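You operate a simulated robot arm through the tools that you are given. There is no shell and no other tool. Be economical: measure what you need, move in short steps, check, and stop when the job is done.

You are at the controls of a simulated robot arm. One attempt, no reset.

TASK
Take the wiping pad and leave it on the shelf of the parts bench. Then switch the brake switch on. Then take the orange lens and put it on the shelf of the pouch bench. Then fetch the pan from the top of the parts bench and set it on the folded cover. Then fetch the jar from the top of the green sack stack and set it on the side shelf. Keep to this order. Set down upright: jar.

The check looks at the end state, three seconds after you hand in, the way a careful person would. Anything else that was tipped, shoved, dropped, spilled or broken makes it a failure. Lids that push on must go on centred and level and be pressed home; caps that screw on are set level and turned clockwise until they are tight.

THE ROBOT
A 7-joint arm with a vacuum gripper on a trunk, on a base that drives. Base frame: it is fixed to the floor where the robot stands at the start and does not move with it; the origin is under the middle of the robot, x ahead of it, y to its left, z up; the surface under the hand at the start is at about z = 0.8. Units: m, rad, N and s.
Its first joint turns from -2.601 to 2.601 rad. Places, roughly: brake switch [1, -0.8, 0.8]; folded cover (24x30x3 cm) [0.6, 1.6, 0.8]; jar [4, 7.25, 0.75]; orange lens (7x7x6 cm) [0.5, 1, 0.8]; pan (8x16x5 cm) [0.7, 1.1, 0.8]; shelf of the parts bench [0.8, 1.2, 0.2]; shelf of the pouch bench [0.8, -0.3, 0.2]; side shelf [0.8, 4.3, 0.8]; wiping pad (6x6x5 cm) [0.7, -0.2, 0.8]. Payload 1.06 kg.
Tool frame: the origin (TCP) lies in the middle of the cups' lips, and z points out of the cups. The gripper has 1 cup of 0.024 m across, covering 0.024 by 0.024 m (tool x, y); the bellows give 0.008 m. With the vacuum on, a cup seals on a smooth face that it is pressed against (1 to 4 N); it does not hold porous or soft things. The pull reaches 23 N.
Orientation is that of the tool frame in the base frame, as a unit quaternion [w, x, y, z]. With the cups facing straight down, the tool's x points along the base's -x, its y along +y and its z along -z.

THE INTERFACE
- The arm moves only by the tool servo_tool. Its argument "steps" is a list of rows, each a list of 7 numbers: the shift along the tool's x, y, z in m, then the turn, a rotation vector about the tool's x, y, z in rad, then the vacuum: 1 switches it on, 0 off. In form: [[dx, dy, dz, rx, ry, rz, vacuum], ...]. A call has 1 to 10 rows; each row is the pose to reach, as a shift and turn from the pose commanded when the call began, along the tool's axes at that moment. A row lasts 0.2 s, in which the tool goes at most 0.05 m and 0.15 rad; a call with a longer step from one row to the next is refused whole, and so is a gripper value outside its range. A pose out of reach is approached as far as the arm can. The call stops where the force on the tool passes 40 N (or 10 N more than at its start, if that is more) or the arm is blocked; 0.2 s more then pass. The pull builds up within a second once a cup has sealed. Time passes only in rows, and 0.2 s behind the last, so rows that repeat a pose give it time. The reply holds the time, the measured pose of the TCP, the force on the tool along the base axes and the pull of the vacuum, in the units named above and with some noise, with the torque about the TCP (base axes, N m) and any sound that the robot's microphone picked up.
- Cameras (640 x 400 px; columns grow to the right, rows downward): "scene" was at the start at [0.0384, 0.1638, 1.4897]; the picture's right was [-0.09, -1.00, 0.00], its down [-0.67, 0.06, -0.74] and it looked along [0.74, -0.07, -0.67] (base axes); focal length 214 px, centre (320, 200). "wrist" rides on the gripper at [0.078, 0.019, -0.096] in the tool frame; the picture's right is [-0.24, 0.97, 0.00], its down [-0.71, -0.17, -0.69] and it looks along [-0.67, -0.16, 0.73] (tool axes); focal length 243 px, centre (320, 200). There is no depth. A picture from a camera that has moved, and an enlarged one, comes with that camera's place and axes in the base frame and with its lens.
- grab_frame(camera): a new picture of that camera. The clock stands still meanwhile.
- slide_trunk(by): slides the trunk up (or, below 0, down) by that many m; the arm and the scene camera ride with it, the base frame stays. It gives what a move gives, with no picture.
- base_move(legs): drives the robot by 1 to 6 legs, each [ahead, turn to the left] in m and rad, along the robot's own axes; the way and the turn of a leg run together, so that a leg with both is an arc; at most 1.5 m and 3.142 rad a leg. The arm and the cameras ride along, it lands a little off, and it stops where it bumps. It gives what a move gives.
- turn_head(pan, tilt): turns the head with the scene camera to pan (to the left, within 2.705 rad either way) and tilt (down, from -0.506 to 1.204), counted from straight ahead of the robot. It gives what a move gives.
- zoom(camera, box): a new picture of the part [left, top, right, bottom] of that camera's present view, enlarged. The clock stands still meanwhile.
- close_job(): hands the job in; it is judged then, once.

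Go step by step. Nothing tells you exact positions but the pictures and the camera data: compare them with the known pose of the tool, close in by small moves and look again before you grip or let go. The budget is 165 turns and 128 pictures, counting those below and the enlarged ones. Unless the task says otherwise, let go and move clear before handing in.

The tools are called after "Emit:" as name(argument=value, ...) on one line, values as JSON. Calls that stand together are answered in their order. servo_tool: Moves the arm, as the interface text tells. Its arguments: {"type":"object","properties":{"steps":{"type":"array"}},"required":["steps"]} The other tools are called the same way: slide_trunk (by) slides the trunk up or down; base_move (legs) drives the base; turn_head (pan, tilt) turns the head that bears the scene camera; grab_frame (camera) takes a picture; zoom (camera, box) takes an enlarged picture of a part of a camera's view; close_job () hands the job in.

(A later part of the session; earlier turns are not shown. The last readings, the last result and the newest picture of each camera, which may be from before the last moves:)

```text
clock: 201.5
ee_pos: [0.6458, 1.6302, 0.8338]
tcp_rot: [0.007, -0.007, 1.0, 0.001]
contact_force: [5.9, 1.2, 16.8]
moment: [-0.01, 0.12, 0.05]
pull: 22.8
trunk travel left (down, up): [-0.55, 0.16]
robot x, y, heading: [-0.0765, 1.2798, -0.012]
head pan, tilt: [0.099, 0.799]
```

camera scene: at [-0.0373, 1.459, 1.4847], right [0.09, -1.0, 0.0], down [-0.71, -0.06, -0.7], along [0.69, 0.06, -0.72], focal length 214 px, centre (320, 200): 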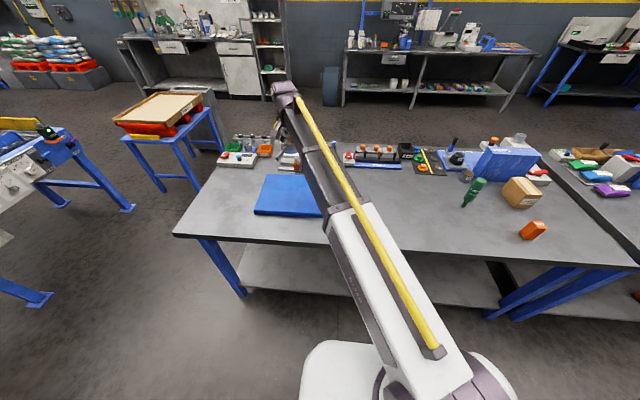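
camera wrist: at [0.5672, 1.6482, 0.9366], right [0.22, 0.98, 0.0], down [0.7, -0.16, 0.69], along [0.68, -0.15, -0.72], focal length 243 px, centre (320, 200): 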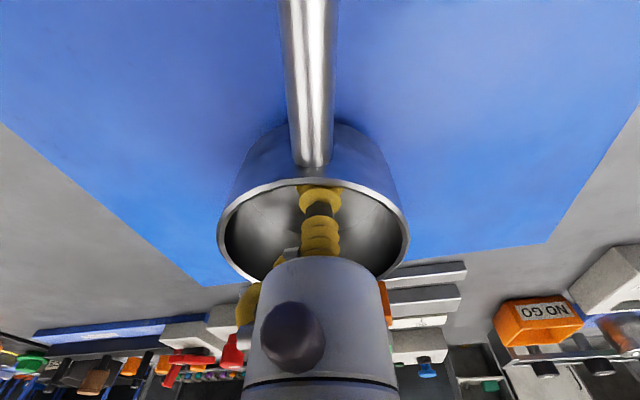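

Contact. I'll ease up, release, and rise straight out of the pan.

Emit:
servo_tool(steps=[[0, 0, -0.002, 0, 0, 0, 1], [0, 0, -0.002, 0, 0, 0, 0], [0, 0, -0.002, 0, 0, 0, 0], [0, 0, -0.002, 0, 0, 0, 0], [0, 0, -0.003, 0, 0, 0, 0], [0, 0, -0.006, 0, 0, 0, 0], [0, 0, -0.03, 0, 0, 0, 0], [0, 0, -0.07, 0, 0, 0, 0], [0, 0, -0.11, 0, 0, 0, 0], [0, 0, -0.15, 0, 0, 0, 0]])

Emit:
servo_tool(steps=[[0, 0, -0.04, 0, 0, 0, 0], [0, 0, -0.08, 0, 0, 0, 0], [0, 0, -0.12, 0, 0, 0, 0], [0, 0, -0.16, 0, 0, 0, 0], [0, 0, -0.16, 0, 0, 0, 0]])

Emit:
grab_frame(camera="wrist")

Emit:
turn_head(pan=1.1, tilt=0.25)

Emit:
grab_frame(camera="scene")

```text
clock: 203.7
ee_pos: [0.6472, 1.6299, 0.9815]
tcp_rot: [0.007, -0.007, 1.0, 0.0]
contact_force: [0.1, 0.0, -0.2]
moment: [0.02, -0.01, -0.05]
pull: 0.1
trunk travel left (down, up): [-0.55, 0.16]
robot x, y, heading: [-0.0736, 1.278, -0.014]
head pan, tilt: [0.099, 0.799]
```

```text
clock: 204.9
ee_pos: [0.6446, 1.633, 1.1422]
tcp_rot: [0.004, -0.007, 1.0, 0.001]
contact_force: [-0.1, -0.5, -1.3]
moment: [0.0, 0.0, -0.04]
pull: 0.1
trunk travel left (down, up): [-0.55, 0.16]
robot x, y, heading: [-0.077, 1.2784, -0.017]
head pan, tilt: [0.099, 0.799]
```

```text
65 pictures are left
camera wrist: at [0.5661, 1.6499, 1.2363], right [0.22, 0.98, 0.0], down [0.7, -0.16, 0.69], along [0.68, -0.15, -0.72], focal length 243 px, centre (320, 200)
```

wrist: 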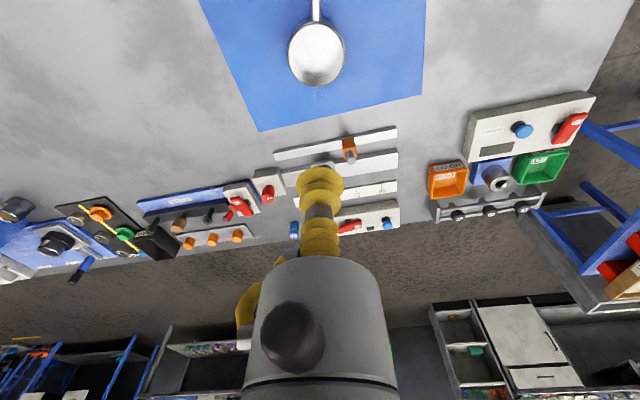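

```text
clock: 206.2
ee_pos: [0.646, 1.6312, 1.1422]
tcp_rot: [0.006, -0.007, 1.0, 0.0]
contact_force: [-0.7, -0.7, 0.2]
moment: [0.02, 0.01, 0.0]
pull: 0.0
trunk travel left (down, up): [-0.55, 0.16]
robot x, y, heading: [-0.0736, 1.2786, -0.016]
head pan, tilt: [1.1, 0.25]
```

```text
64 pictures are left
camera scene: at [-0.0741, 1.5347, 1.5337], right [0.88, -0.47, 0.0], down [-0.12, -0.22, -0.97], along [0.45, 0.86, -0.25], focal length 214 px, centre (320, 200)
```

scene: 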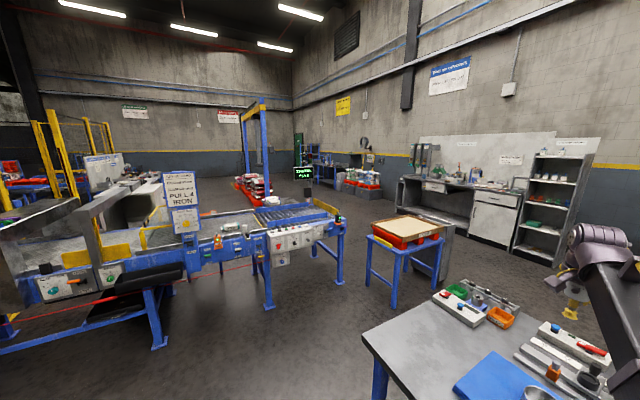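

The pan sits on the cover. Now I'll look for the side shelf at about (0.8, 4.3) and the green sack stack at about (4, 7.25).

Emit:
zoom(camera="scene", box=[290, 120, 410, 195])

Emit:
zoom(camera="scene", box=[200, 150, 360, 290])

```text
5.33 times, centred on (350, 158) of scene
camera zoom: at [-0.0741, 1.5347, 1.5337], right [0.88, -0.47, 0.0], down [-0.12, -0.22, -0.97], along [0.45, 0.86, -0.25], focal length 1144 px, centre (160, 427)
```

zoom: 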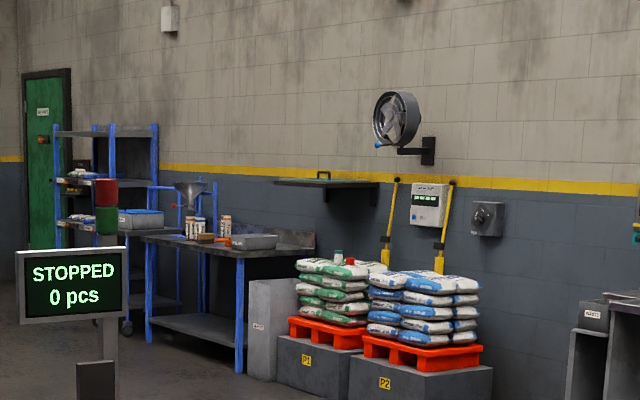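

```text
2.86 times, centred on (280, 220) of scene
camera zoom: at [-0.0741, 1.5347, 1.5337], right [0.88, -0.47, 0.0], down [-0.12, -0.22, -0.97], along [0.45, 0.86, -0.25], focal length 613 px, centre (434, 143)
```

zoom: 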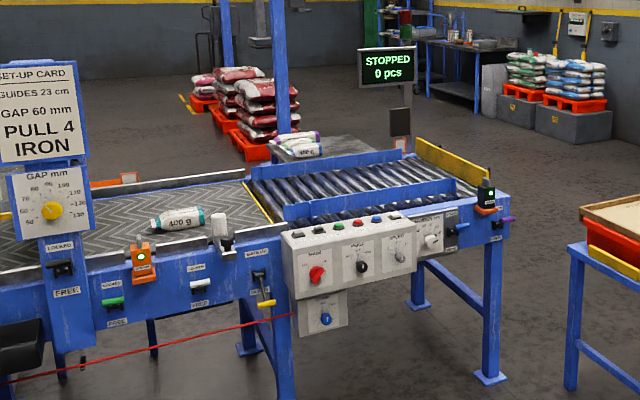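

The jar (green lid) stands on the green P1 stack; the side shelf is the grey table behind the conveyor. I'll centre the arm, back off, and drive to the space beyond the parts bench to survey the passage.

Emit:
servo_tool(steps=[[0, -0.045, 0, 0, 0, 0, 0], [0, -0.09, 0, 0, 0, 0, 0], [0, -0.135, 0, 0, 0, 0, 0], [0, -0.18, 0, 0, 0, 0, 0], [0, -0.225, 0, 0, 0, 0, 0], [0, -0.27, 0, 0, 0, 0, 0], [0, -0.315, 0, 0, 0, 0, 0], [0, -0.355, 0, 0, 0, 0, 0]])

Emit:
base_move(legs=[[-0.35, 0], [0, 1.58], [1.1, 0], [0, -1.1]])

Emit:
turn_head(pan=0.0, tilt=0.4)

Emit:
grab_frame(camera="scene")

```text
clock: 208.0
ee_pos: [0.6511, 1.273, 1.1418]
tcp_rot: [0.005, -0.007, 1.0, 0.001]
contact_force: [0.3, -0.6, 0.4]
moment: [-0.02, 0.0, 0.05]
pull: 0.0
trunk travel left (down, up): [-0.55, 0.16]
robot x, y, heading: [-0.0747, 1.2782, -0.017]
head pan, tilt: [1.1, 0.25]
```

```text
clock: 222.2
ee_pos: [0.2176, 2.7468, 1.1411]
tcp_rot: [0.006, -0.249, 0.969, 0.002]
contact_force: [-0.4, -0.1, -0.3]
moment: [0.0, -0.03, -0.03]
pull: 0.1
trunk travel left (down, up): [-0.55, 0.16]
robot x, y, heading: [-0.4214, 2.4096, 0.475]
head pan, tilt: [1.1, 0.25]
```

```text
clock: 223.5
ee_pos: [0.2163, 2.747, 1.1408]
tcp_rot: [0.006, -0.249, 0.969, 0.001]
contact_force: [-0.4, 1.1, 0.4]
moment: [-0.02, 0.01, 0.0]
pull: 0.0
trunk travel left (down, up): [-0.55, 0.16]
robot x, y, heading: [-0.4244, 2.4103, 0.474]
head pan, tilt: [0.0, 0.4]
```

```text
61 pictures are left
camera scene: at [-0.4624, 2.5853, 1.5198], right [0.46, -0.89, 0.0], down [-0.35, -0.18, -0.92], along [0.82, 0.42, -0.39], focal length 214 px, centre (320, 200)
```

scene: 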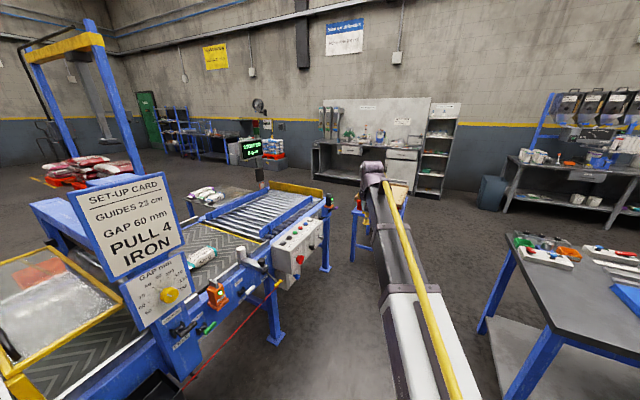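

The passage to the right of the stand looks wide. I'll advance along y≈2.35 to x≈0.6 and look again.

Emit:
base_move(legs=[[0, -0.53], [1.0, 0]])

Emit:
turn_head(pan=0.5, tilt=0.5)

Emit:
grab_frame(camera="scene")

```text
clock: 230.2
ee_pos: [1.2955, 2.294, 1.1423]
tcp_rot: [0.006, 0.026, 1.0, -0.001]
contact_force: [-1.0, 0.2, 0.8]
moment: [0.0, 0.02, -0.02]
pull: 0.1
trunk travel left (down, up): [-0.55, 0.16]
robot x, y, heading: [0.5734, 2.3452, -0.082]
head pan, tilt: [0.0, 0.4]
```

```text
clock: 231.1
ee_pos: [1.2949, 2.2938, 1.1422]
tcp_rot: [0.006, 0.026, 1.0, 0.0]
contact_force: [-0.3, 0.5, -0.4]
moment: [-0.01, -0.01, 0.01]
pull: 0.1
trunk travel left (down, up): [-0.55, 0.16]
robot x, y, heading: [0.5722, 2.3462, -0.08]
head pan, tilt: [0.499, 0.499]
```

```text
60 pictures are left
camera scene: at [0.6227, 2.559, 1.5107], right [0.41, -0.91, 0.0], down [-0.44, -0.19, -0.88], along [0.8, 0.36, -0.48], focal length 214 px, centre (320, 200)
```

scene: 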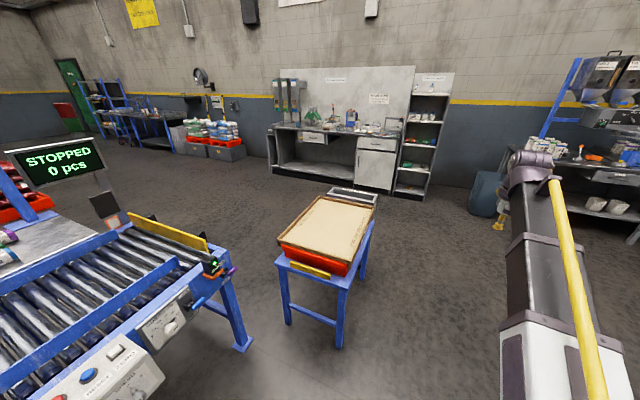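

The stand occupies x 1.35-2.1, y 2.7-3.15; beyond it the way north is open. I'll pass below the stand, then drive north along x≈2.7.

Emit:
base_move(legs=[[0, 0.05], [1.05, 0], [1.1, 0]])

Emit:
base_move(legs=[[0, 1.6], [1.2, 0], [1.2, 0]])

Emit:
turn_head(pan=-0.3, tilt=0.4)

Emit:
grab_frame(camera="scene")

```text
clock: 242.2
ee_pos: [3.4428, 2.1722, 1.1407]
tcp_rot: [0.006, 0.027, 1.0, 0.0]
contact_force: [-0.1, 0.5, -0.3]
moment: [-0.02, -0.05, 0.01]
pull: 0.0
trunk travel left (down, up): [-0.55, 0.16]
robot x, y, heading: [2.7157, 2.2262, -0.078]
head pan, tilt: [0.499, 0.499]
```

```text
clock: 257.6
ee_pos: [2.9805, 5.3025, 1.1415]
tcp_rot: [0.004, -0.677, 0.736, 0.004]
contact_force: [-1.0, 0.1, 0.7]
moment: [0.0, -0.01, 0.03]
pull: 0.0
trunk travel left (down, up): [-0.55, 0.16]
robot x, y, heading: [2.904, 4.5765, 1.461]
head pan, tilt: [0.499, 0.499]
```

```text
clock: 258.8
ee_pos: [2.9818, 5.3033, 1.1409]
tcp_rot: [0.004, -0.678, 0.735, 0.003]
contact_force: [0.3, -0.2, 0.3]
moment: [0.01, 0.0, -0.02]
pull: 0.0
trunk travel left (down, up): [-0.55, 0.16]
robot x, y, heading: [2.9066, 4.5814, 1.459]
head pan, tilt: [-0.3, 0.4]
```

```text
59 pictures are left
camera scene: at [2.7683, 4.6406, 1.5198], right [0.92, -0.4, 0.0], down [-0.15, -0.36, -0.92], along [0.37, 0.84, -0.39], focal length 214 px, centre (320, 200)
```

scene: 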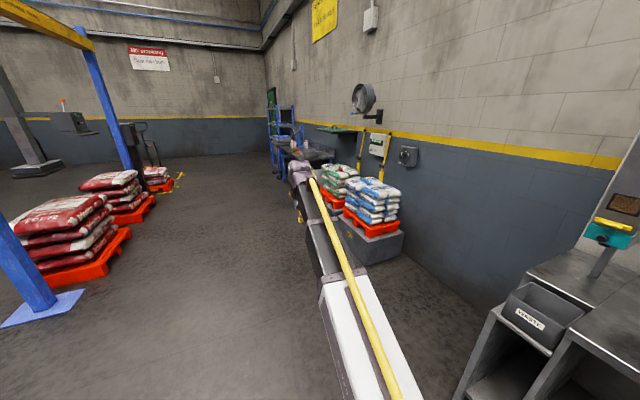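

Emit:
base_move(legs=[[0, 0.13], [1.3, 0], [1.32, 0], [0, -1.55]])

Emit:
turn_head(pan=0.0, tilt=0.6)

Emit:
grab_frame(camera="scene")

Emit:
grab_frame(camera="wrist")

```text
clock: 275.9
ee_pos: [3.5657, 7.28, 1.1416]
tcp_rot: [0.005, -0.056, 0.998, 0.0]
contact_force: [-0.2, 0.7, 0.0]
moment: [0.02, 0.0, -0.01]
pull: 0.0
trunk travel left (down, up): [-0.55, 0.16]
robot x, y, heading: [2.8447, 7.2129, 0.083]
head pan, tilt: [-0.3, 0.4]
```

```text
clock: 276.7
ee_pos: [3.5675, 7.2791, 1.141]
tcp_rot: [0.007, -0.057, 0.998, -0.001]
contact_force: [0.2, -0.4, 0.3]
moment: [-0.02, -0.03, 0.0]
pull: 0.0
trunk travel left (down, up): [-0.55, 0.16]
robot x, y, heading: [2.8401, 7.2144, 0.084]
head pan, tilt: [0.0, 0.6]
```

```text
58 pictures are left
camera scene: at [2.8727, 7.3895, 1.5016], right [0.08, -1.0, 0.0], down [-0.56, -0.05, -0.83], along [0.82, 0.07, -0.56], focal length 214 px, centre (320, 200)
```

scene: 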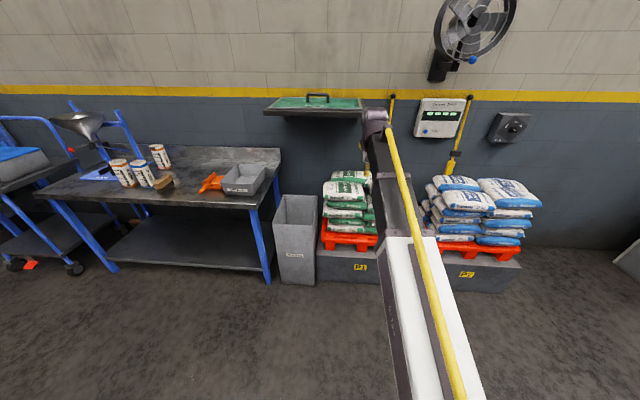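

```text
57 pictures are left
camera wrist: at [3.4864, 7.2898, 1.2354], right [0.13, 0.99, 0.0], down [0.72, -0.09, 0.69], along [0.69, -0.08, -0.72], focal length 243 px, centre (320, 200)
```

wrist: 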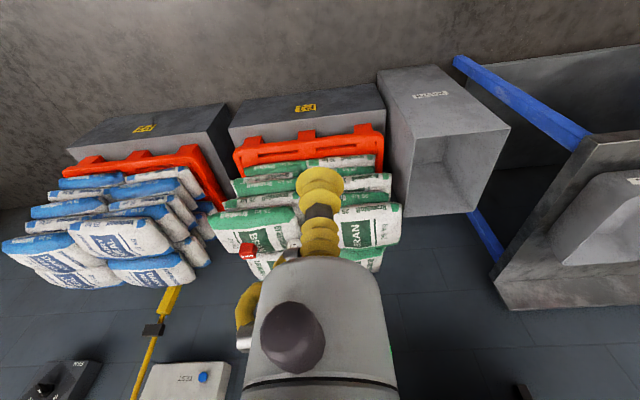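

The jar is hidden behind the tool; I'll shift the tool left to see it.

Emit:
servo_tool(steps=[[0, 0.045, 0, 0, 0, 0, 0], [0, 0.09, 0, 0, 0, 0, 0], [0, 0.135, 0, 0, 0, 0, 0], [0, 0.18, 0, 0, 0, 0, 0], [0, 0.22, 0, 0, 0, 0, 0], [0, 0.22, 0, 0, 0, 0, 0]])

Emit:
grab_frame(camera="wrist")

Emit:
grab_frame(camera="scene")

```text
clock: 278.1
ee_pos: [3.5439, 7.5001, 1.1418]
tcp_rot: [0.007, -0.055, 0.998, 0.0]
contact_force: [0.1, -0.4, -0.1]
moment: [-0.06, 0.01, 0.0]
pull: 0.1
trunk travel left (down, up): [-0.55, 0.16]
robot x, y, heading: [2.8433, 7.217, 0.083]
head pan, tilt: [0.0, 0.6]
```

```text
56 pictures are left
camera wrist: at [3.4634, 7.5088, 1.2357], right [0.13, 0.99, 0.0], down [0.71, -0.09, 0.69], along [0.69, -0.09, -0.72], focal length 243 px, centre (320, 200)
```

wrist: 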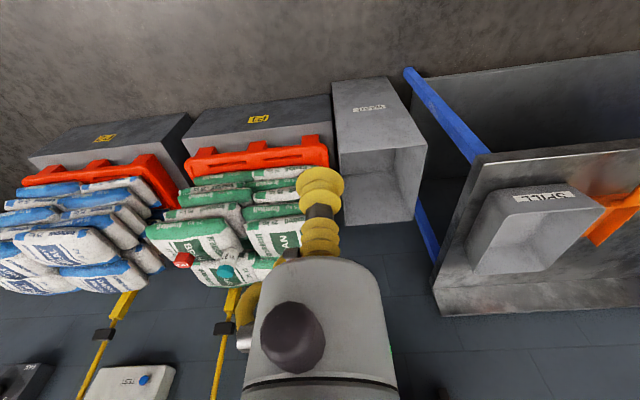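

```text
55 pictures are left
camera scene: at [2.8727, 7.3899, 1.5015], right [0.08, -1.0, 0.0], down [-0.56, -0.05, -0.83], along [0.82, 0.07, -0.56], focal length 214 px, centre (320, 200)
```

scene: 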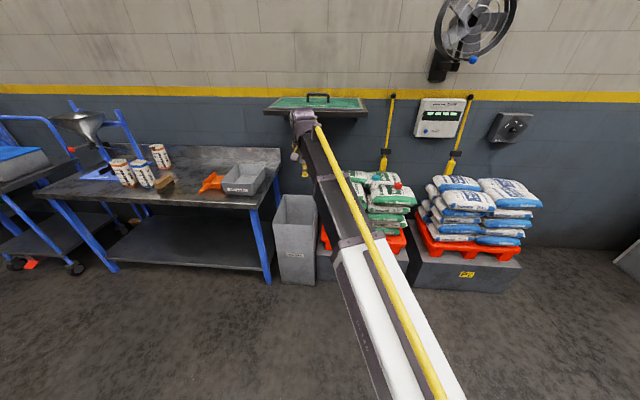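

Emit:
zoom(camera="wrist", box=[140, 200, 300, 300])

Emit:
zoom(camera="scene", box=[340, 155, 436, 235])

```text
4.00 times, centred on (220, 250) of wrist
camera zoom: at [3.4634, 7.5088, 1.2357], right [0.13, 0.99, 0.0], down [0.71, -0.09, 0.69], along [0.69, -0.09, -0.72], focal length 970 px, centre (720, 0)
```

zoom: 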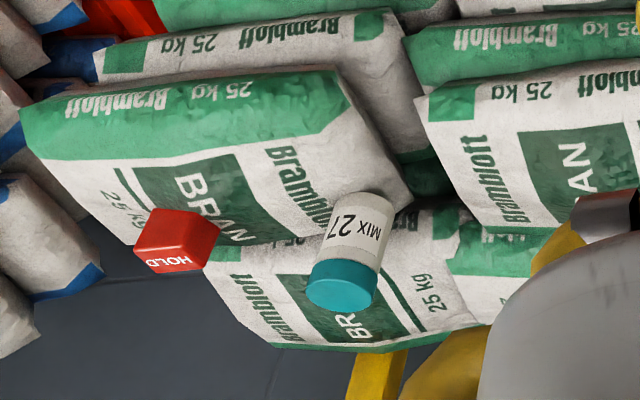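

```text
5.00 times, centred on (388, 195) of scene
camera zoom: at [2.8727, 7.3899, 1.5015], right [0.08, -1.0, 0.0], down [-0.56, -0.05, -0.83], along [0.82, 0.07, -0.56], focal length 1072 px, centre (-20, 225)
```

zoom: 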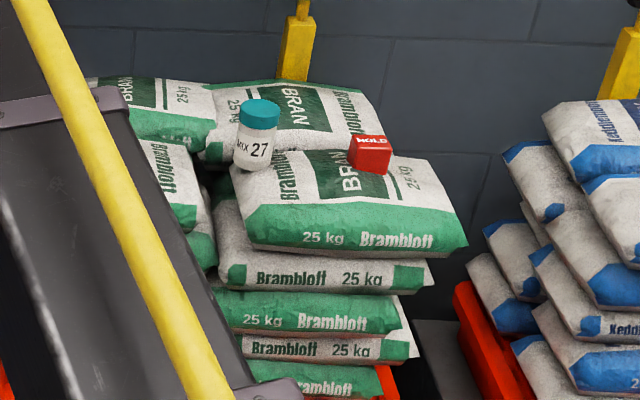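

The jar ("MIX 27", teal lid) has its lid top at about (4.077, 7.143, 0.868). I'll shift the tool right and drive closer.

Emit:
servo_tool(steps=[[0.005, -0.045, 0, 0, 0, 0, 0], [0.01, -0.09, 0.0, 0, 0, 0, 0], [0.015, -0.135, 0, 0, 0, 0, 0], [0.02, -0.18, 0, 0, 0, 0, 0], [0.025, -0.225, 0, 0, 0, 0, 0], [0.03, -0.27, 0, 0, 0, 0, 0], [0.035, -0.315, 0, 0, 0, 0, 0], [0.04, -0.36, 0, 0, 0, 0, 0], [0.04, -0.38, 0, 0, 0, 0, 0], [0.04, -0.38, 0, 0, 0, 0, 0]])

Emit:
base_move(legs=[[0.36, 0]])

Emit:
grab_frame(camera="wrist")

Emit:
grab_frame(camera="scene")

```text
clock: 280.3
ee_pos: [3.5452, 7.1161, 1.1408]
tcp_rot: [0.005, -0.056, 0.998, 0.0]
contact_force: [0.9, -0.2, 0.4]
moment: [0.01, -0.01, 0.01]
pull: 0.1
trunk travel left (down, up): [-0.55, 0.16]
robot x, y, heading: [2.8429, 7.2154, 0.088]
head pan, tilt: [0.0, 0.6]
```

```text
clock: 282.7
ee_pos: [3.9243, 7.1402, 1.1406]
tcp_rot: [0.006, -0.052, 0.999, 0.0]
contact_force: [-0.3, 0.8, -0.2]
moment: [-0.02, -0.02, 0.04]
pull: 0.1
trunk travel left (down, up): [-0.55, 0.16]
robot x, y, heading: [3.2221, 7.2465, 0.074]
head pan, tilt: [0.0, 0.6]
```

```text
52 pictures are left
camera wrist: at [3.8437, 7.1512, 1.2348], right [0.13, 0.99, 0.0], down [0.71, -0.1, 0.69], along [0.69, -0.09, -0.72], focal length 243 px, centre (320, 200)
```

wrist: 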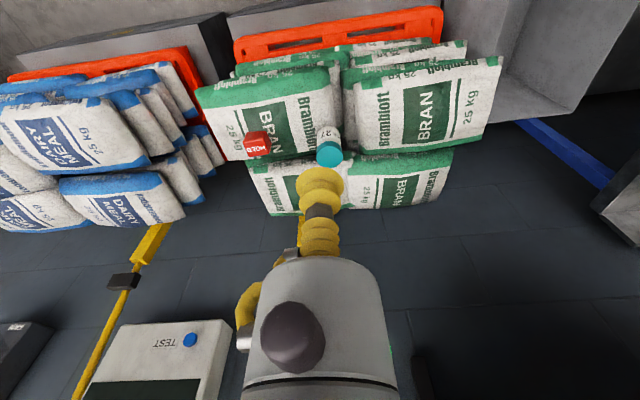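

```text
51 pictures are left
camera scene: at [3.2543, 7.4198, 1.5016], right [0.08, -1.0, 0.0], down [-0.56, -0.04, -0.83], along [0.82, 0.06, -0.56], focal length 214 px, centre (320, 200)
```

scene: 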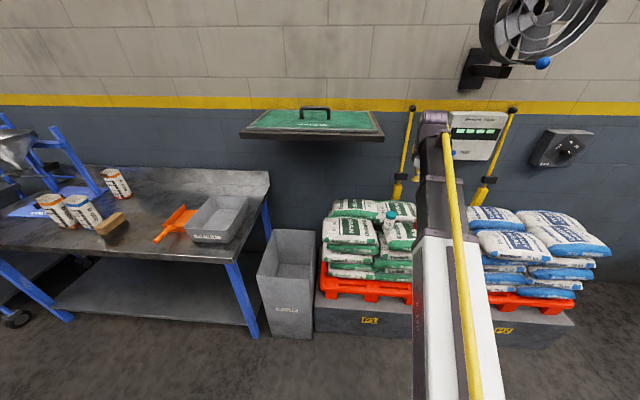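

A wall board hangs at z≈1.25 for y>7.25, so I'll descend first at the present x and then move forward low over the jar.

Emit:
servo_tool(steps=[[0, 0, 0.045, 0, 0, 0, 0], [0, 0, 0.09, 0, 0, 0, 0], [0, 0, 0.135, 0, 0, 0, 0], [0, 0, 0.18, 0, 0, 0, 0], [-0.04, -0.005, 0.18, 0, 0, 0, 0], [-0.08, -0.01, 0.18, 0, 0, 0, 0], [-0.12, -0.015, 0.18, 0, 0, 0, 0], [-0.15, -0.0184, 0.18, 0, 0, 0, 0], [-0.15, -0.0184, 0.18, 0, 0, 0, 0]])

Emit:
grab_frame(camera="wrist")

```text
clock: 284.7
ee_pos: [4.0783, 7.141, 0.9625]
tcp_rot: [0.005, -0.052, 0.999, 0.0]
contact_force: [-0.1, -0.6, 0.0]
moment: [-0.01, -0.01, 0.02]
pull: 0.0
trunk travel left (down, up): [-0.55, 0.16]
robot x, y, heading: [3.2252, 7.2448, 0.079]
head pan, tilt: [0.0, 0.6]
```

```text
50 pictures are left
camera wrist: at [3.9965, 7.1517, 1.0567], right [0.13, 0.99, 0.0], down [0.71, -0.1, 0.69], along [0.69, -0.09, -0.72], focal length 243 px, centre (320, 200)
```

wrist: 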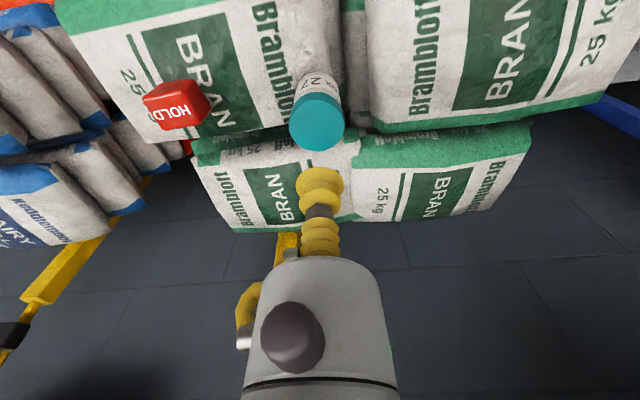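

Emit:
zoom(camera="wrist", box=[260, 60, 380, 160])

```text
4.00 times, centred on (320, 110) of wrist
camera zoom: at [3.9965, 7.1517, 1.0567], right [0.13, 0.99, 0.0], down [0.71, -0.1, 0.69], along [0.69, -0.09, -0.72], focal length 970 px, centre (320, 560)
```

zoom: 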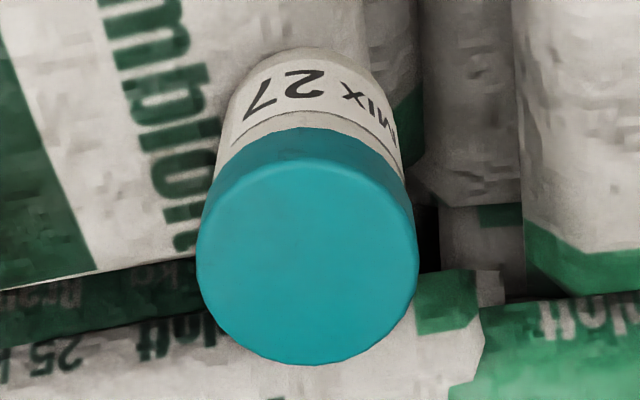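

The lid top centre is about (4.091, 7.138). I'll descend with vacuum.

Emit:
servo_tool(steps=[[-0.0116, -0.004, 0.04, 0, 0, 0, 1], [-0.0116, -0.004, 0.075, 0, 0, 0, 1], [-0.0116, -0.004, 0.083, 0, 0, 0, 1], [-0.0116, -0.004, 0.087, 0, 0, 0, 1], [-0.0116, -0.004, 0.09, 0, 0, 0, 1], [-0.0116, -0.004, 0.093, 0, 0, 0, 1], [-0.0116, -0.004, 0.093, 0, 0, 0, 1]])

Emit:
grab_frame(camera="wrist")

```text
clock: 286.3
ee_pos: [4.091, 7.1359, 0.8715]
tcp_rot: [0.006, -0.051, 0.999, 0.0]
contact_force: [-0.7, 0.7, -0.6]
moment: [-0.02, -0.03, 0.0]
pull: 0.0
trunk travel left (down, up): [-0.55, 0.16]
robot x, y, heading: [3.225, 7.2446, 0.075]
head pan, tilt: [0.0, 0.6]
```

```text
48 pictures are left
camera wrist: at [4.0094, 7.1464, 0.9641], right [0.13, 0.99, 0.0], down [0.71, -0.1, 0.69], along [0.69, -0.09, -0.72], focal length 243 px, centre (320, 200)
```

wrist: 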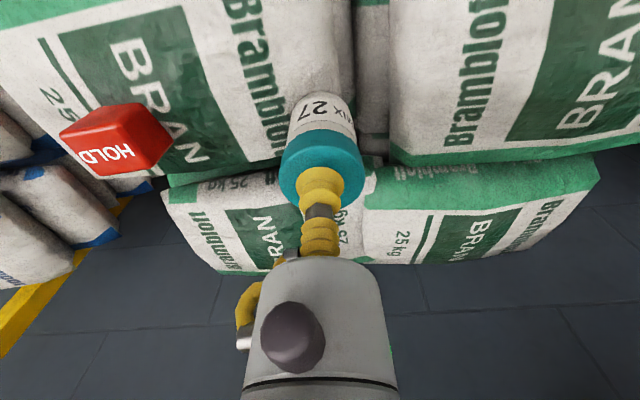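

Emit:
servo_tool(steps=[[0, 0, 0.002, 0, 0, 0, 1], [0, 0, 0.004, 0, 0, 0, 1], [0, 0, 0.004, 0, 0, 0, 1], [0, 0, 0.004, 0, 0, 0, 1]])

```text
clock: 287.3
ee_pos: [4.0891, 7.137, 0.8664]
tcp_rot: [0.005, -0.051, 0.999, 0.001]
contact_force: [0.4, 0.0, 0.6]
moment: [0.03, 0.02, 0.01]
pull: 0.1
trunk travel left (down, up): [-0.55, 0.16]
robot x, y, heading: [3.224, 7.2438, 0.081]
head pan, tilt: [0.0, 0.6]
```

Emit:
servo_tool(steps=[[0, 0, 0.002, 0, 0, 0, 1], [0, 0, 0.004, 0, 0, 0, 1], [0, 0, 0.005, 0, 0, 0, 1], [0, 0, 0.005, 0, 0, 0, 1]])

Emit:
zoom(camera="wrist", box=[240, 80, 400, 220])

```text
clock: 288.3
ee_pos: [4.09, 7.1352, 0.8598]
tcp_rot: [0.006, -0.051, 0.999, 0.0]
contact_force: [-0.1, 0.5, -0.4]
moment: [-0.04, -0.01, 0.01]
pull: 22.9
trunk travel left (down, up): [-0.55, 0.16]
robot x, y, heading: [3.2204, 7.2439, 0.08]
head pan, tilt: [0.0, 0.6]
```

```text
2.86 times, centred on (320, 150) of wrist
camera zoom: at [4.0096, 7.1461, 0.9543], right [0.13, 0.99, 0.0], down [0.71, -0.1, 0.69], along [0.69, -0.09, -0.72], focal length 693 px, centre (320, 343)
```

zoom: 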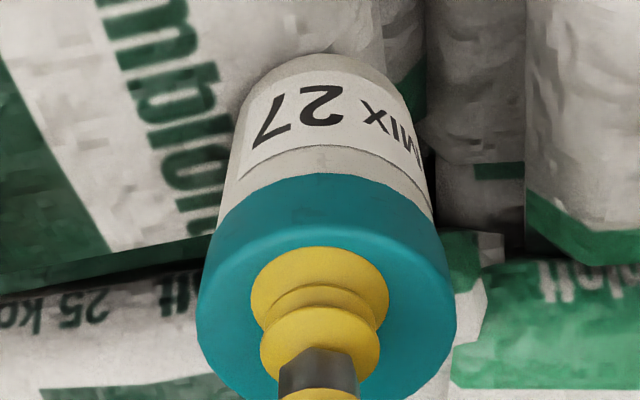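

Sealed on the lid. I'll lift 9 cm, draw back out from under the board, then raise.

Emit:
servo_tool(steps=[[0, 0, -0.01, 0, 0, 0, 1], [0, 0, -0.03, 0, 0, 0, 1], [0, 0, -0.06, 0, 0, 0, 1], [0, 0, -0.09, 0, 0, 0, 1], [0.03, 0, -0.095, 0, 0, 0, 1], [0.07, 0, -0.1, 0, 0, 0, 1], [0.11, 0, -0.1, 0, 0, 0, 1], [0.15, 0, -0.1, 0, 0, 0, 1], [0.17, 0, -0.13, 0, 0, 0, 1], [0.18, 0, -0.17, 0, 0, 0, 1]])

Emit:
grab_frame(camera="wrist")

```text
clock: 290.5
ee_pos: [3.9075, 7.1152, 1.0304]
tcp_rot: [0.006, -0.052, 0.999, 0.0]
contact_force: [0.4, 0.7, -2.0]
moment: [-0.02, 0.03, -0.01]
pull: 23.0
trunk travel left (down, up): [-0.55, 0.16]
robot x, y, heading: [3.223, 7.2475, 0.078]
head pan, tilt: [0.0, 0.6]
```

```text
46 pictures are left
camera wrist: at [3.8273, 7.1257, 1.1235], right [0.13, 0.99, 0.0], down [0.71, -0.1, 0.69], along [0.69, -0.09, -0.72], focal length 243 px, centre (320, 200)
```

wrist: 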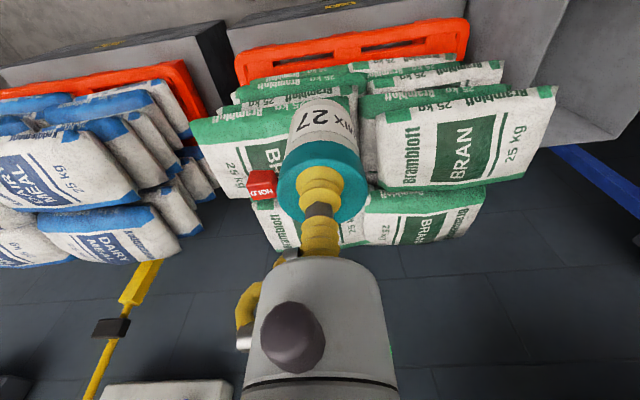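

The jar is up. I'll raise it more, back off, and look toward the side shelf.

Emit:
servo_tool(steps=[[0.0, 0.02, -0.03, 0, 0, 0, 1], [0.0, 0.05, -0.06, 0, 0, 0, 1], [0.0, 0.08, -0.09, 0, 0, 0, 1], [0.0, 0.11, -0.11, 0, 0, 0, 1]])

Emit:
base_move(legs=[[-0.6, 0]])

Emit:
turn_head(pan=-2.1, tilt=0.35)

Emit:
grab_frame(camera="scene")

```text
clock: 291.5
ee_pos: [3.898, 7.2259, 1.1375]
tcp_rot: [0.007, -0.052, 0.999, 0.0]
contact_force: [6.9, -10.1, -15.6]
moment: [0.92, -0.3, 0.69]
pull: 23.1
trunk travel left (down, up): [-0.55, 0.16]
robot x, y, heading: [3.2215, 7.2422, 0.077]
head pan, tilt: [0.0, 0.6]
```

```text
clock: 295.0
ee_pos: [3.2803, 7.1763, 1.1381]
tcp_rot: [0.007, -0.047, 0.999, 0.001]
contact_force: [11.5, -1.8, -29.0]
moment: [-0.35, -0.89, -0.09]
pull: 23.0
trunk travel left (down, up): [-0.55, 0.16]
robot x, y, heading: [2.6086, 7.2046, 0.065]
head pan, tilt: [0.0, 0.6]
```

```text
clock: 297.0
ee_pos: [3.2819, 7.1762, 1.1373]
tcp_rot: [0.006, -0.047, 0.999, 0.0]
contact_force: [10.6, -1.0, -23.9]
moment: [-0.44, -0.71, -0.2]
pull: 23.1
trunk travel left (down, up): [-0.55, 0.16]
robot x, y, heading: [2.6094, 7.2009, 0.069]
head pan, tilt: [-2.1, 0.351]
```

```text
45 pictures are left
camera scene: at [2.5119, 7.2859, 1.5243], right [-0.9, 0.44, 0.0], down [0.15, 0.31, -0.94], along [-0.42, -0.84, -0.34], focal length 214 px, centre (320, 200)
```

scene: 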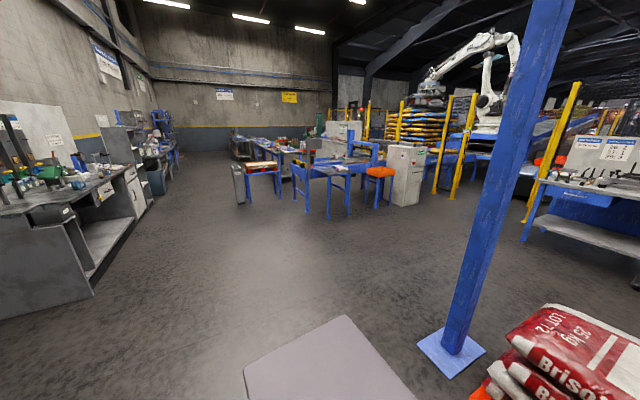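

The force readings (≈25 N, persisting while driving) suggest the arm is pressing against itself in this tight fold. I'll extend the tool forward a little and check the jar.

Emit:
servo_tool(steps=[[-0.02, 0, 0.01, 0, 0, 0, 1], [-0.05, 0, 0.02, 0, 0, 0, 1], [-0.08, 0, 0.03, 0, 0, 0, 1], [-0.08, 0, 0.03, 0, 0, 0, 1]])

Emit:
grab_frame(camera="wrist")

Emit:
zoom(camera="scene", box=[220, 120, 420, 245])

```text
clock: 298.0
ee_pos: [3.3616, 7.1806, 1.111]
tcp_rot: [0.006, -0.047, 0.999, 0.0]
contact_force: [0.9, 0.0, -2.0]
moment: [0.0, 0.04, -0.01]
pull: 22.9
trunk travel left (down, up): [-0.55, 0.16]
robot x, y, heading: [2.6073, 7.1989, 0.065]
head pan, tilt: [-2.1, 0.351]
```

```text
44 pictures are left
camera wrist: at [3.2816, 7.1928, 1.2054], right [0.14, 0.99, 0.0], down [0.71, -0.1, 0.69], along [0.69, -0.1, -0.72], focal length 243 px, centre (320, 200)
```

wrist: 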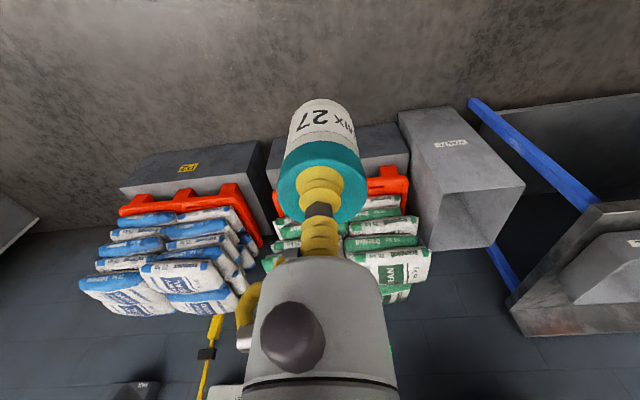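

```text
3.20 times, centred on (320, 182) of scene
camera zoom: at [2.5121, 7.2859, 1.5244], right [-0.9, 0.44, 0.0], down [0.15, 0.31, -0.94], along [-0.42, -0.84, -0.34], focal length 686 px, centre (320, 256)
```

zoom: 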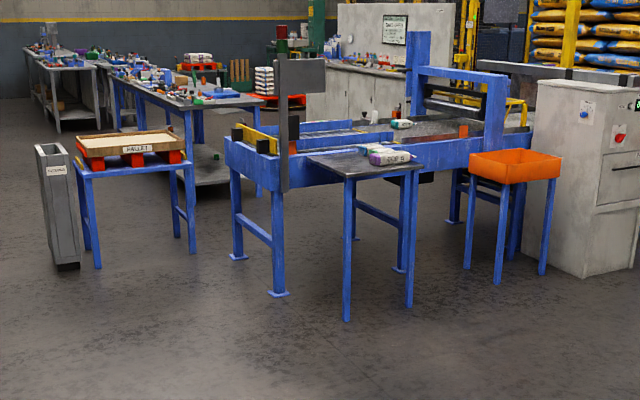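

The side shelf is the small grey table (x≈0.58-1.05, y≈4.1-4.65) with bottles lying at its far right; its near-left part is free. I'll drive there from the north.

Emit:
base_move(legs=[[0, -2.4], [1.15, 0]])

```text
clock: 309.8
ee_pos: [1.1619, 5.9322, 1.1111]
tcp_rot: [0.002, 0.923, 0.384, -0.005]
contact_force: [0.0, 0.4, -1.5]
moment: [0.03, 0.0, -0.03]
pull: 23.0
trunk travel left (down, up): [-0.55, 0.16]
robot x, y, heading: [1.7574, 6.3952, -2.385]
head pan, tilt: [-2.1, 0.351]
```

Emit:
base_move(legs=[[0, 0.08], [1.15, 0], [0, 0.73]])

Emit:
turn_head(pan=0.0, tilt=0.6)

Emit:
grab_frame(camera="scene")

Emit:
grab_frame(camera="wrist")

```text
clock: 318.0
ee_pos: [0.8758, 4.8042, 1.1114]
tcp_rot: [0.004, 0.711, 0.703, -0.004]
contact_force: [-0.9, -0.4, -0.6]
moment: [0.04, -0.01, -0.01]
pull: 22.8
trunk travel left (down, up): [-0.55, 0.16]
robot x, y, heading: [0.9749, 5.5459, -1.607]
head pan, tilt: [-2.1, 0.351]
```

```text
clock: 320.0
ee_pos: [0.8763, 4.8027, 1.111]
tcp_rot: [0.004, 0.711, 0.704, -0.004]
contact_force: [-0.3, 0.0, -1.4]
moment: [0.04, 0.0, 0.01]
pull: 23.0
trunk travel left (down, up): [-0.55, 0.16]
robot x, y, heading: [0.9738, 5.5506, -1.612]
head pan, tilt: [0.0, 0.6]
```

```text
42 pictures are left
camera scene: at [1.1441, 5.5016, 1.5016], right [-1.0, 0.04, 0.0], down [0.02, 0.56, -0.83], along [-0.03, -0.82, -0.56], focal length 214 px, centre (320, 200)
```

scene: 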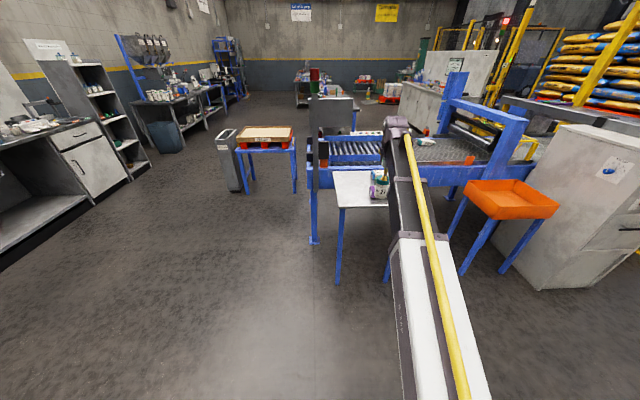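

```text
41 pictures are left
camera wrist: at [0.8963, 4.8826, 1.2057], right [0.97, -0.25, 0.0], down [-0.18, -0.7, 0.69], along [-0.17, -0.67, -0.72], focal length 243 px, centre (320, 200)
```

wrist: 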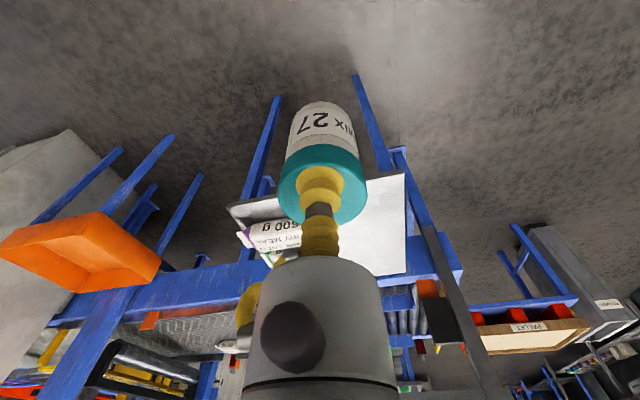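

The table top spans x≈0.585-0.99, y≈4.12-4.54. I'll drive 0.33 m ahead and look again for the free area.

Emit:
base_move(legs=[[0.33, 0.03]])

Emit:
grab_frame(camera="wrist")

Emit:
turn_head(pan=0.1, tilt=0.8)

Emit:
grab_frame(camera="scene")

```text
clock: 322.2
ee_pos: [0.899, 4.4701, 1.1104]
tcp_rot: [0.004, 0.698, 0.717, -0.005]
contact_force: [-0.4, -0.1, -1.0]
moment: [-0.02, -0.01, -0.01]
pull: 22.6
trunk travel left (down, up): [-0.55, 0.16]
robot x, y, heading: [0.9711, 5.2202, -1.571]
head pan, tilt: [0.0, 0.6]
```

```text
40 pictures are left
camera wrist: at [0.9158, 4.5507, 1.2057], right [0.98, -0.21, 0.0], down [-0.15, -0.7, 0.69], along [-0.14, -0.68, -0.72], focal length 243 px, centre (320, 200)
```

wrist: 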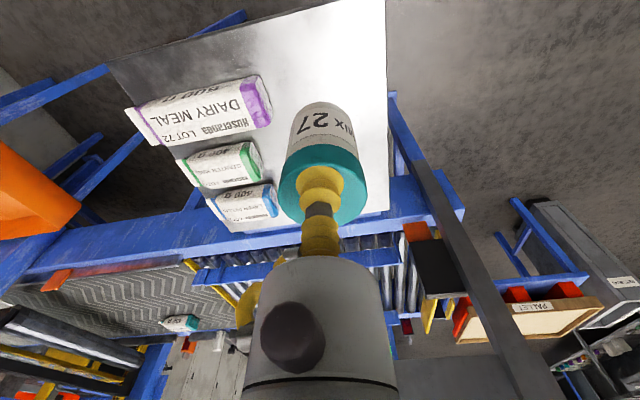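

```text
clock: 322.9
ee_pos: [0.899, 4.4715, 1.1118]
tcp_rot: [0.005, 0.697, 0.717, -0.003]
contact_force: [0.1, 0.3, -1.6]
moment: [-0.02, 0.04, -0.02]
pull: 22.8
trunk travel left (down, up): [-0.55, 0.16]
robot x, y, heading: [0.9699, 5.2199, -1.572]
head pan, tilt: [0.099, 0.799]
```

```text
39 pictures are left
camera scene: at [1.1476, 5.1869, 1.4848], right [-1.0, -0.1, 0.0], down [-0.07, 0.71, -0.7], along [0.07, -0.69, -0.72], focal length 214 px, centre (320, 200)
```

scene: 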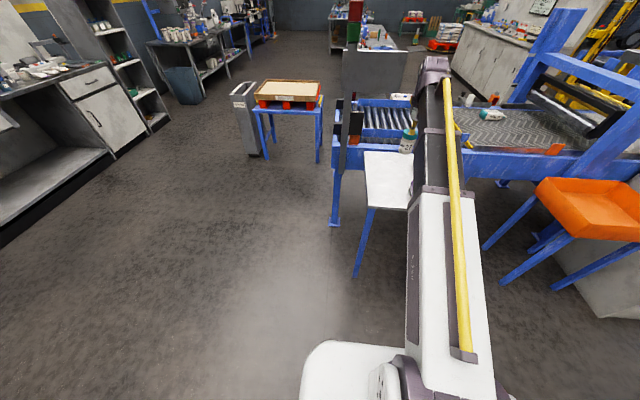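

The free strip is x≈0.81-0.995; I'll set the jar at about (0.905, 4.38). First move there and down to z≈0.92.

Emit:
servo_tool(steps=[[-0.03, 0.001, 0.0, 0, 0, 0, 1], [-0.06, 0.002, 0.02, 0, 0, 0, 1], [-0.09, 0.0035, 0.05, 0, 0, 0, 1], [-0.09, 0.0035, 0.09, 0, 0, 0, 1], [-0.09, 0.0035, 0.13, 0, 0, 0, 1], [-0.09, 0.0035, 0.165, 0, 0, 0, 1], [-0.09, 0.0035, 0.185, 0, 0, 0, 1], [-0.09, 0.0035, 0.185, 0, 0, 0, 1]])

Emit:
grab_frame(camera="wrist")

Emit:
zoom(camera="scene", box=[350, 90, 450, 220])

```text
clock: 324.7
ee_pos: [0.9068, 4.3783, 0.9284]
tcp_rot: [0.003, 0.698, 0.716, -0.004]
contact_force: [0.6, -0.2, -1.0]
moment: [-0.01, 0.0, 0.0]
pull: 22.9
trunk travel left (down, up): [-0.55, 0.16]
robot x, y, heading: [0.9659, 5.2185, -1.569]
head pan, tilt: [0.099, 0.799]
```

```text
38 pictures are left
camera wrist: at [0.9238, 4.4574, 1.0228], right [0.98, -0.21, 0.0], down [-0.15, -0.7, 0.69], along [-0.14, -0.68, -0.72], focal length 243 px, centre (320, 200)
```

wrist: 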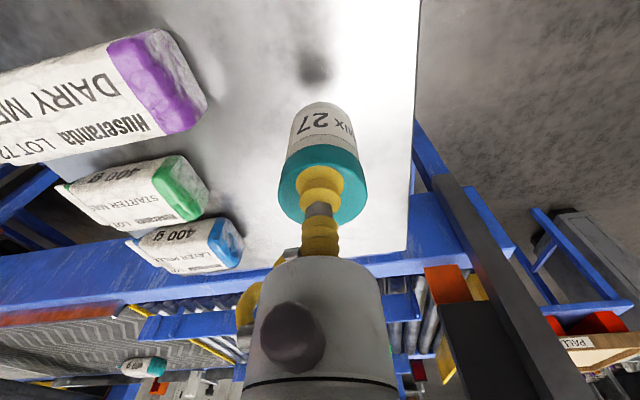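

```text
3.08 times, centred on (400, 155) of scene
camera zoom: at [1.1476, 5.1868, 1.4847], right [-0.99, -0.1, 0.0], down [-0.07, 0.71, -0.7], along [0.07, -0.69, -0.72], focal length 660 px, centre (74, 338)
```

zoom: 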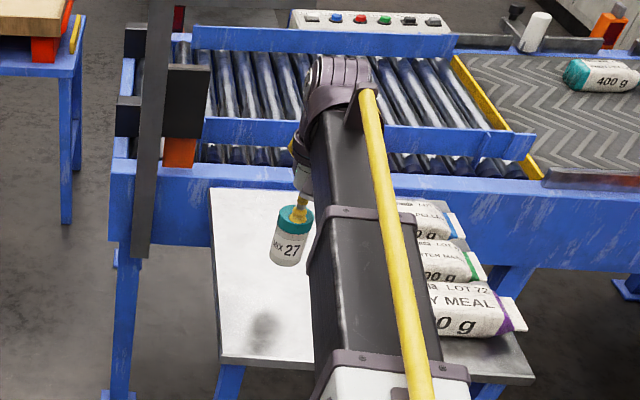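

The jar hangs over clear space; the shadow marks the spot below. I'll lower further in steps.

Emit:
servo_tool(steps=[[0, 0, 0.015, 0, 0, 0, 1], [0, 0, 0.028, 0, 0, 0, 1], [0, 0, 0.035, 0, 0, 0, 1], [0, 0, 0.038, 0, 0, 0, 1], [0, 0, 0.038, 0, 0, 0, 1]])

Emit:
grab_frame(camera="wrist")

```text
clock: 325.9
ee_pos: [0.9048, 4.3783, 0.8908]
tcp_rot: [0.005, 0.697, 0.717, -0.004]
contact_force: [-0.2, -0.2, -1.2]
moment: [0.04, 0.02, 0.0]
pull: 23.0
trunk travel left (down, up): [-0.55, 0.16]
robot x, y, heading: [0.9702, 5.223, -1.571]
head pan, tilt: [0.099, 0.799]
```

```text
36 pictures are left
camera wrist: at [0.9217, 4.4581, 0.9839], right [0.98, -0.21, 0.0], down [-0.15, -0.7, 0.69], along [-0.14, -0.68, -0.72], focal length 243 px, centre (320, 200)
```

wrist: 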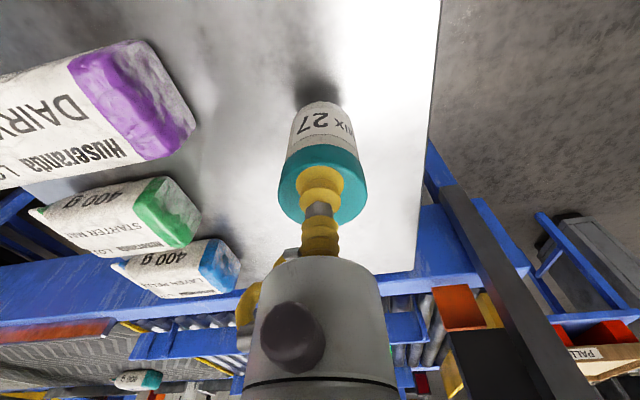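

Emit:
servo_tool(steps=[[0, 0, 0.006, 0, 0, 0, 1], [0, 0, 0.012, 0, 0, 0, 1], [0, 0, 0.015, 0, 0, 0, 1], [0, 0, 0.015, 0, 0, 0, 1]])

Emit:
zoom(camera="wrist", box=[240, 60, 400, 220])

```text
clock: 326.9
ee_pos: [0.9054, 4.3788, 0.8744]
tcp_rot: [0.004, 0.698, 0.716, -0.004]
contact_force: [0.4, -0.7, -1.5]
moment: [0.03, 0.03, 0.0]
pull: 23.0
trunk travel left (down, up): [-0.55, 0.16]
robot x, y, heading: [0.973, 5.2199, -1.573]
head pan, tilt: [0.099, 0.799]
```

```text
2.50 times, centred on (320, 140) of wrist
camera zoom: at [0.9218, 4.4586, 0.9685], right [0.98, -0.21, 0.0], down [-0.15, -0.7, 0.69], along [-0.14, -0.68, -0.72], focal length 606 px, centre (320, 350)
```

zoom: 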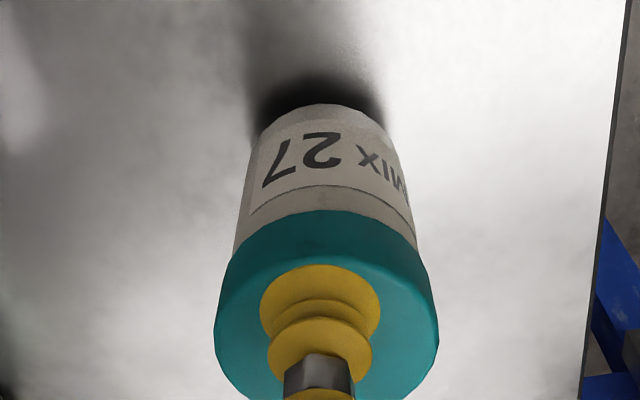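

The gap is about 1 cm or less; I'll continue in small steps.

Emit:
servo_tool(steps=[[0, 0, 0.002, 0, 0, 0, 1], [0, 0, 0.004, 0, 0, 0, 1], [0, 0, 0.005, 0, 0, 0, 1], [0, 0, 0.005, 0, 0, 0, 1]])

```text
clock: 327.9
ee_pos: [0.906, 4.3778, 0.8705]
tcp_rot: [0.004, 0.697, 0.717, -0.005]
contact_force: [-0.6, -0.1, -1.0]
moment: [0.04, -0.01, 0.01]
pull: 23.0
trunk travel left (down, up): [-0.55, 0.16]
robot x, y, heading: [0.9704, 5.2186, -1.576]
head pan, tilt: [0.099, 0.799]
```

Emit:
servo_tool(steps=[[0, 0, 0.002, 0, 0, 0, 1], [0, 0, 0.004, 0, 0, 0, 1], [0, 0, 0.004, 0, 0, 0, 1]])

Emit:
zoom(camera="wrist", box=[240, 60, 400, 220])

```text
clock: 328.7
ee_pos: [0.9055, 4.3772, 0.8662]
tcp_rot: [0.004, 0.697, 0.717, -0.004]
contact_force: [0.6, 0.3, -0.5]
moment: [0.0, -0.03, -0.01]
pull: 23.4
trunk travel left (down, up): [-0.55, 0.16]
robot x, y, heading: [0.9711, 5.2256, -1.573]
head pan, tilt: [0.099, 0.799]
```

```text
2.50 times, centred on (320, 140) of wrist
camera zoom: at [0.9217, 4.4572, 0.9597], right [0.98, -0.21, 0.0], down [-0.15, -0.7, 0.69], along [-0.14, -0.68, -0.72], focal length 606 px, centre (320, 350)
```

zoom: 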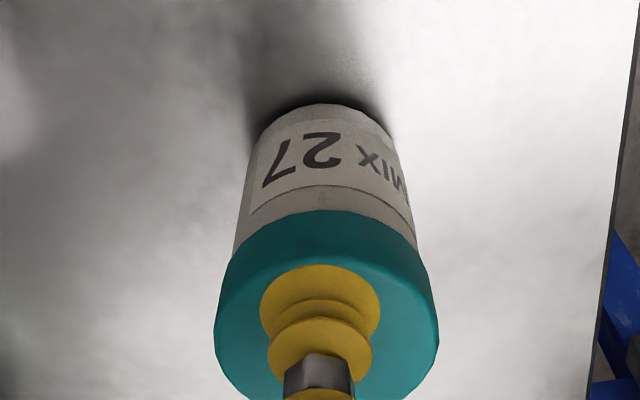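

Emit:
servo_tool(steps=[[0, 0, 0.002, 0, 0, 0, 1], [0, 0, 0.003, 0, 0, 0, 1], [0, 0, 0.003, 0, 0, 0, 1]])

```text
clock: 329.5
ee_pos: [0.9039, 4.3759, 0.8628]
tcp_rot: [0.005, 0.697, 0.717, -0.005]
contact_force: [-0.6, -0.9, 0.0]
moment: [0.02, 0.0, 0.02]
pull: 23.0
trunk travel left (down, up): [-0.55, 0.16]
robot x, y, heading: [0.9684, 5.2185, -1.568]
head pan, tilt: [0.099, 0.799]
```

Emit:
servo_tool(steps=[[0, 0, 0.002, 0, 0, 0, 1], [0, 0, 0.003, 0, 0, 0, 1], [0, 0, 0.003, 0, 0, 0, 1]])

Emit:
zoom(camera="wrist", box=[240, 60, 400, 220])

```text
clock: 330.3
ee_pos: [0.9039, 4.3788, 0.8608]
tcp_rot: [0.004, 0.697, 0.717, -0.005]
contact_force: [-0.6, -2.4, 7.8]
moment: [-0.03, 0.04, 0.03]
pull: 23.3
trunk travel left (down, up): [-0.55, 0.16]
robot x, y, heading: [0.9701, 5.2208, -1.566]
head pan, tilt: [0.099, 0.799]
```

```text
2.50 times, centred on (320, 140) of wrist
camera zoom: at [0.9217, 4.4584, 0.9542], right [0.98, -0.21, 0.0], down [-0.15, -0.7, 0.69], along [-0.14, -0.68, -0.72], focal length 606 px, centre (320, 350)
```

zoom: 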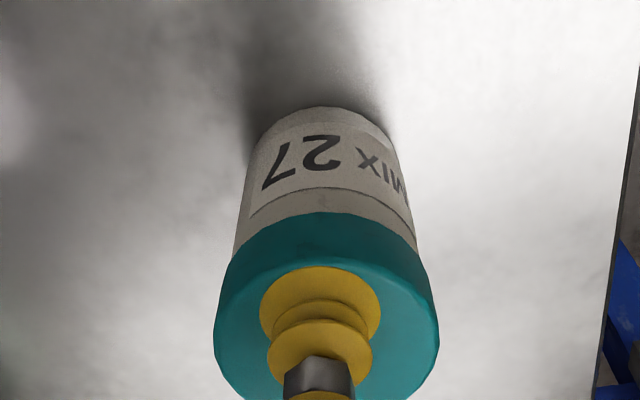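

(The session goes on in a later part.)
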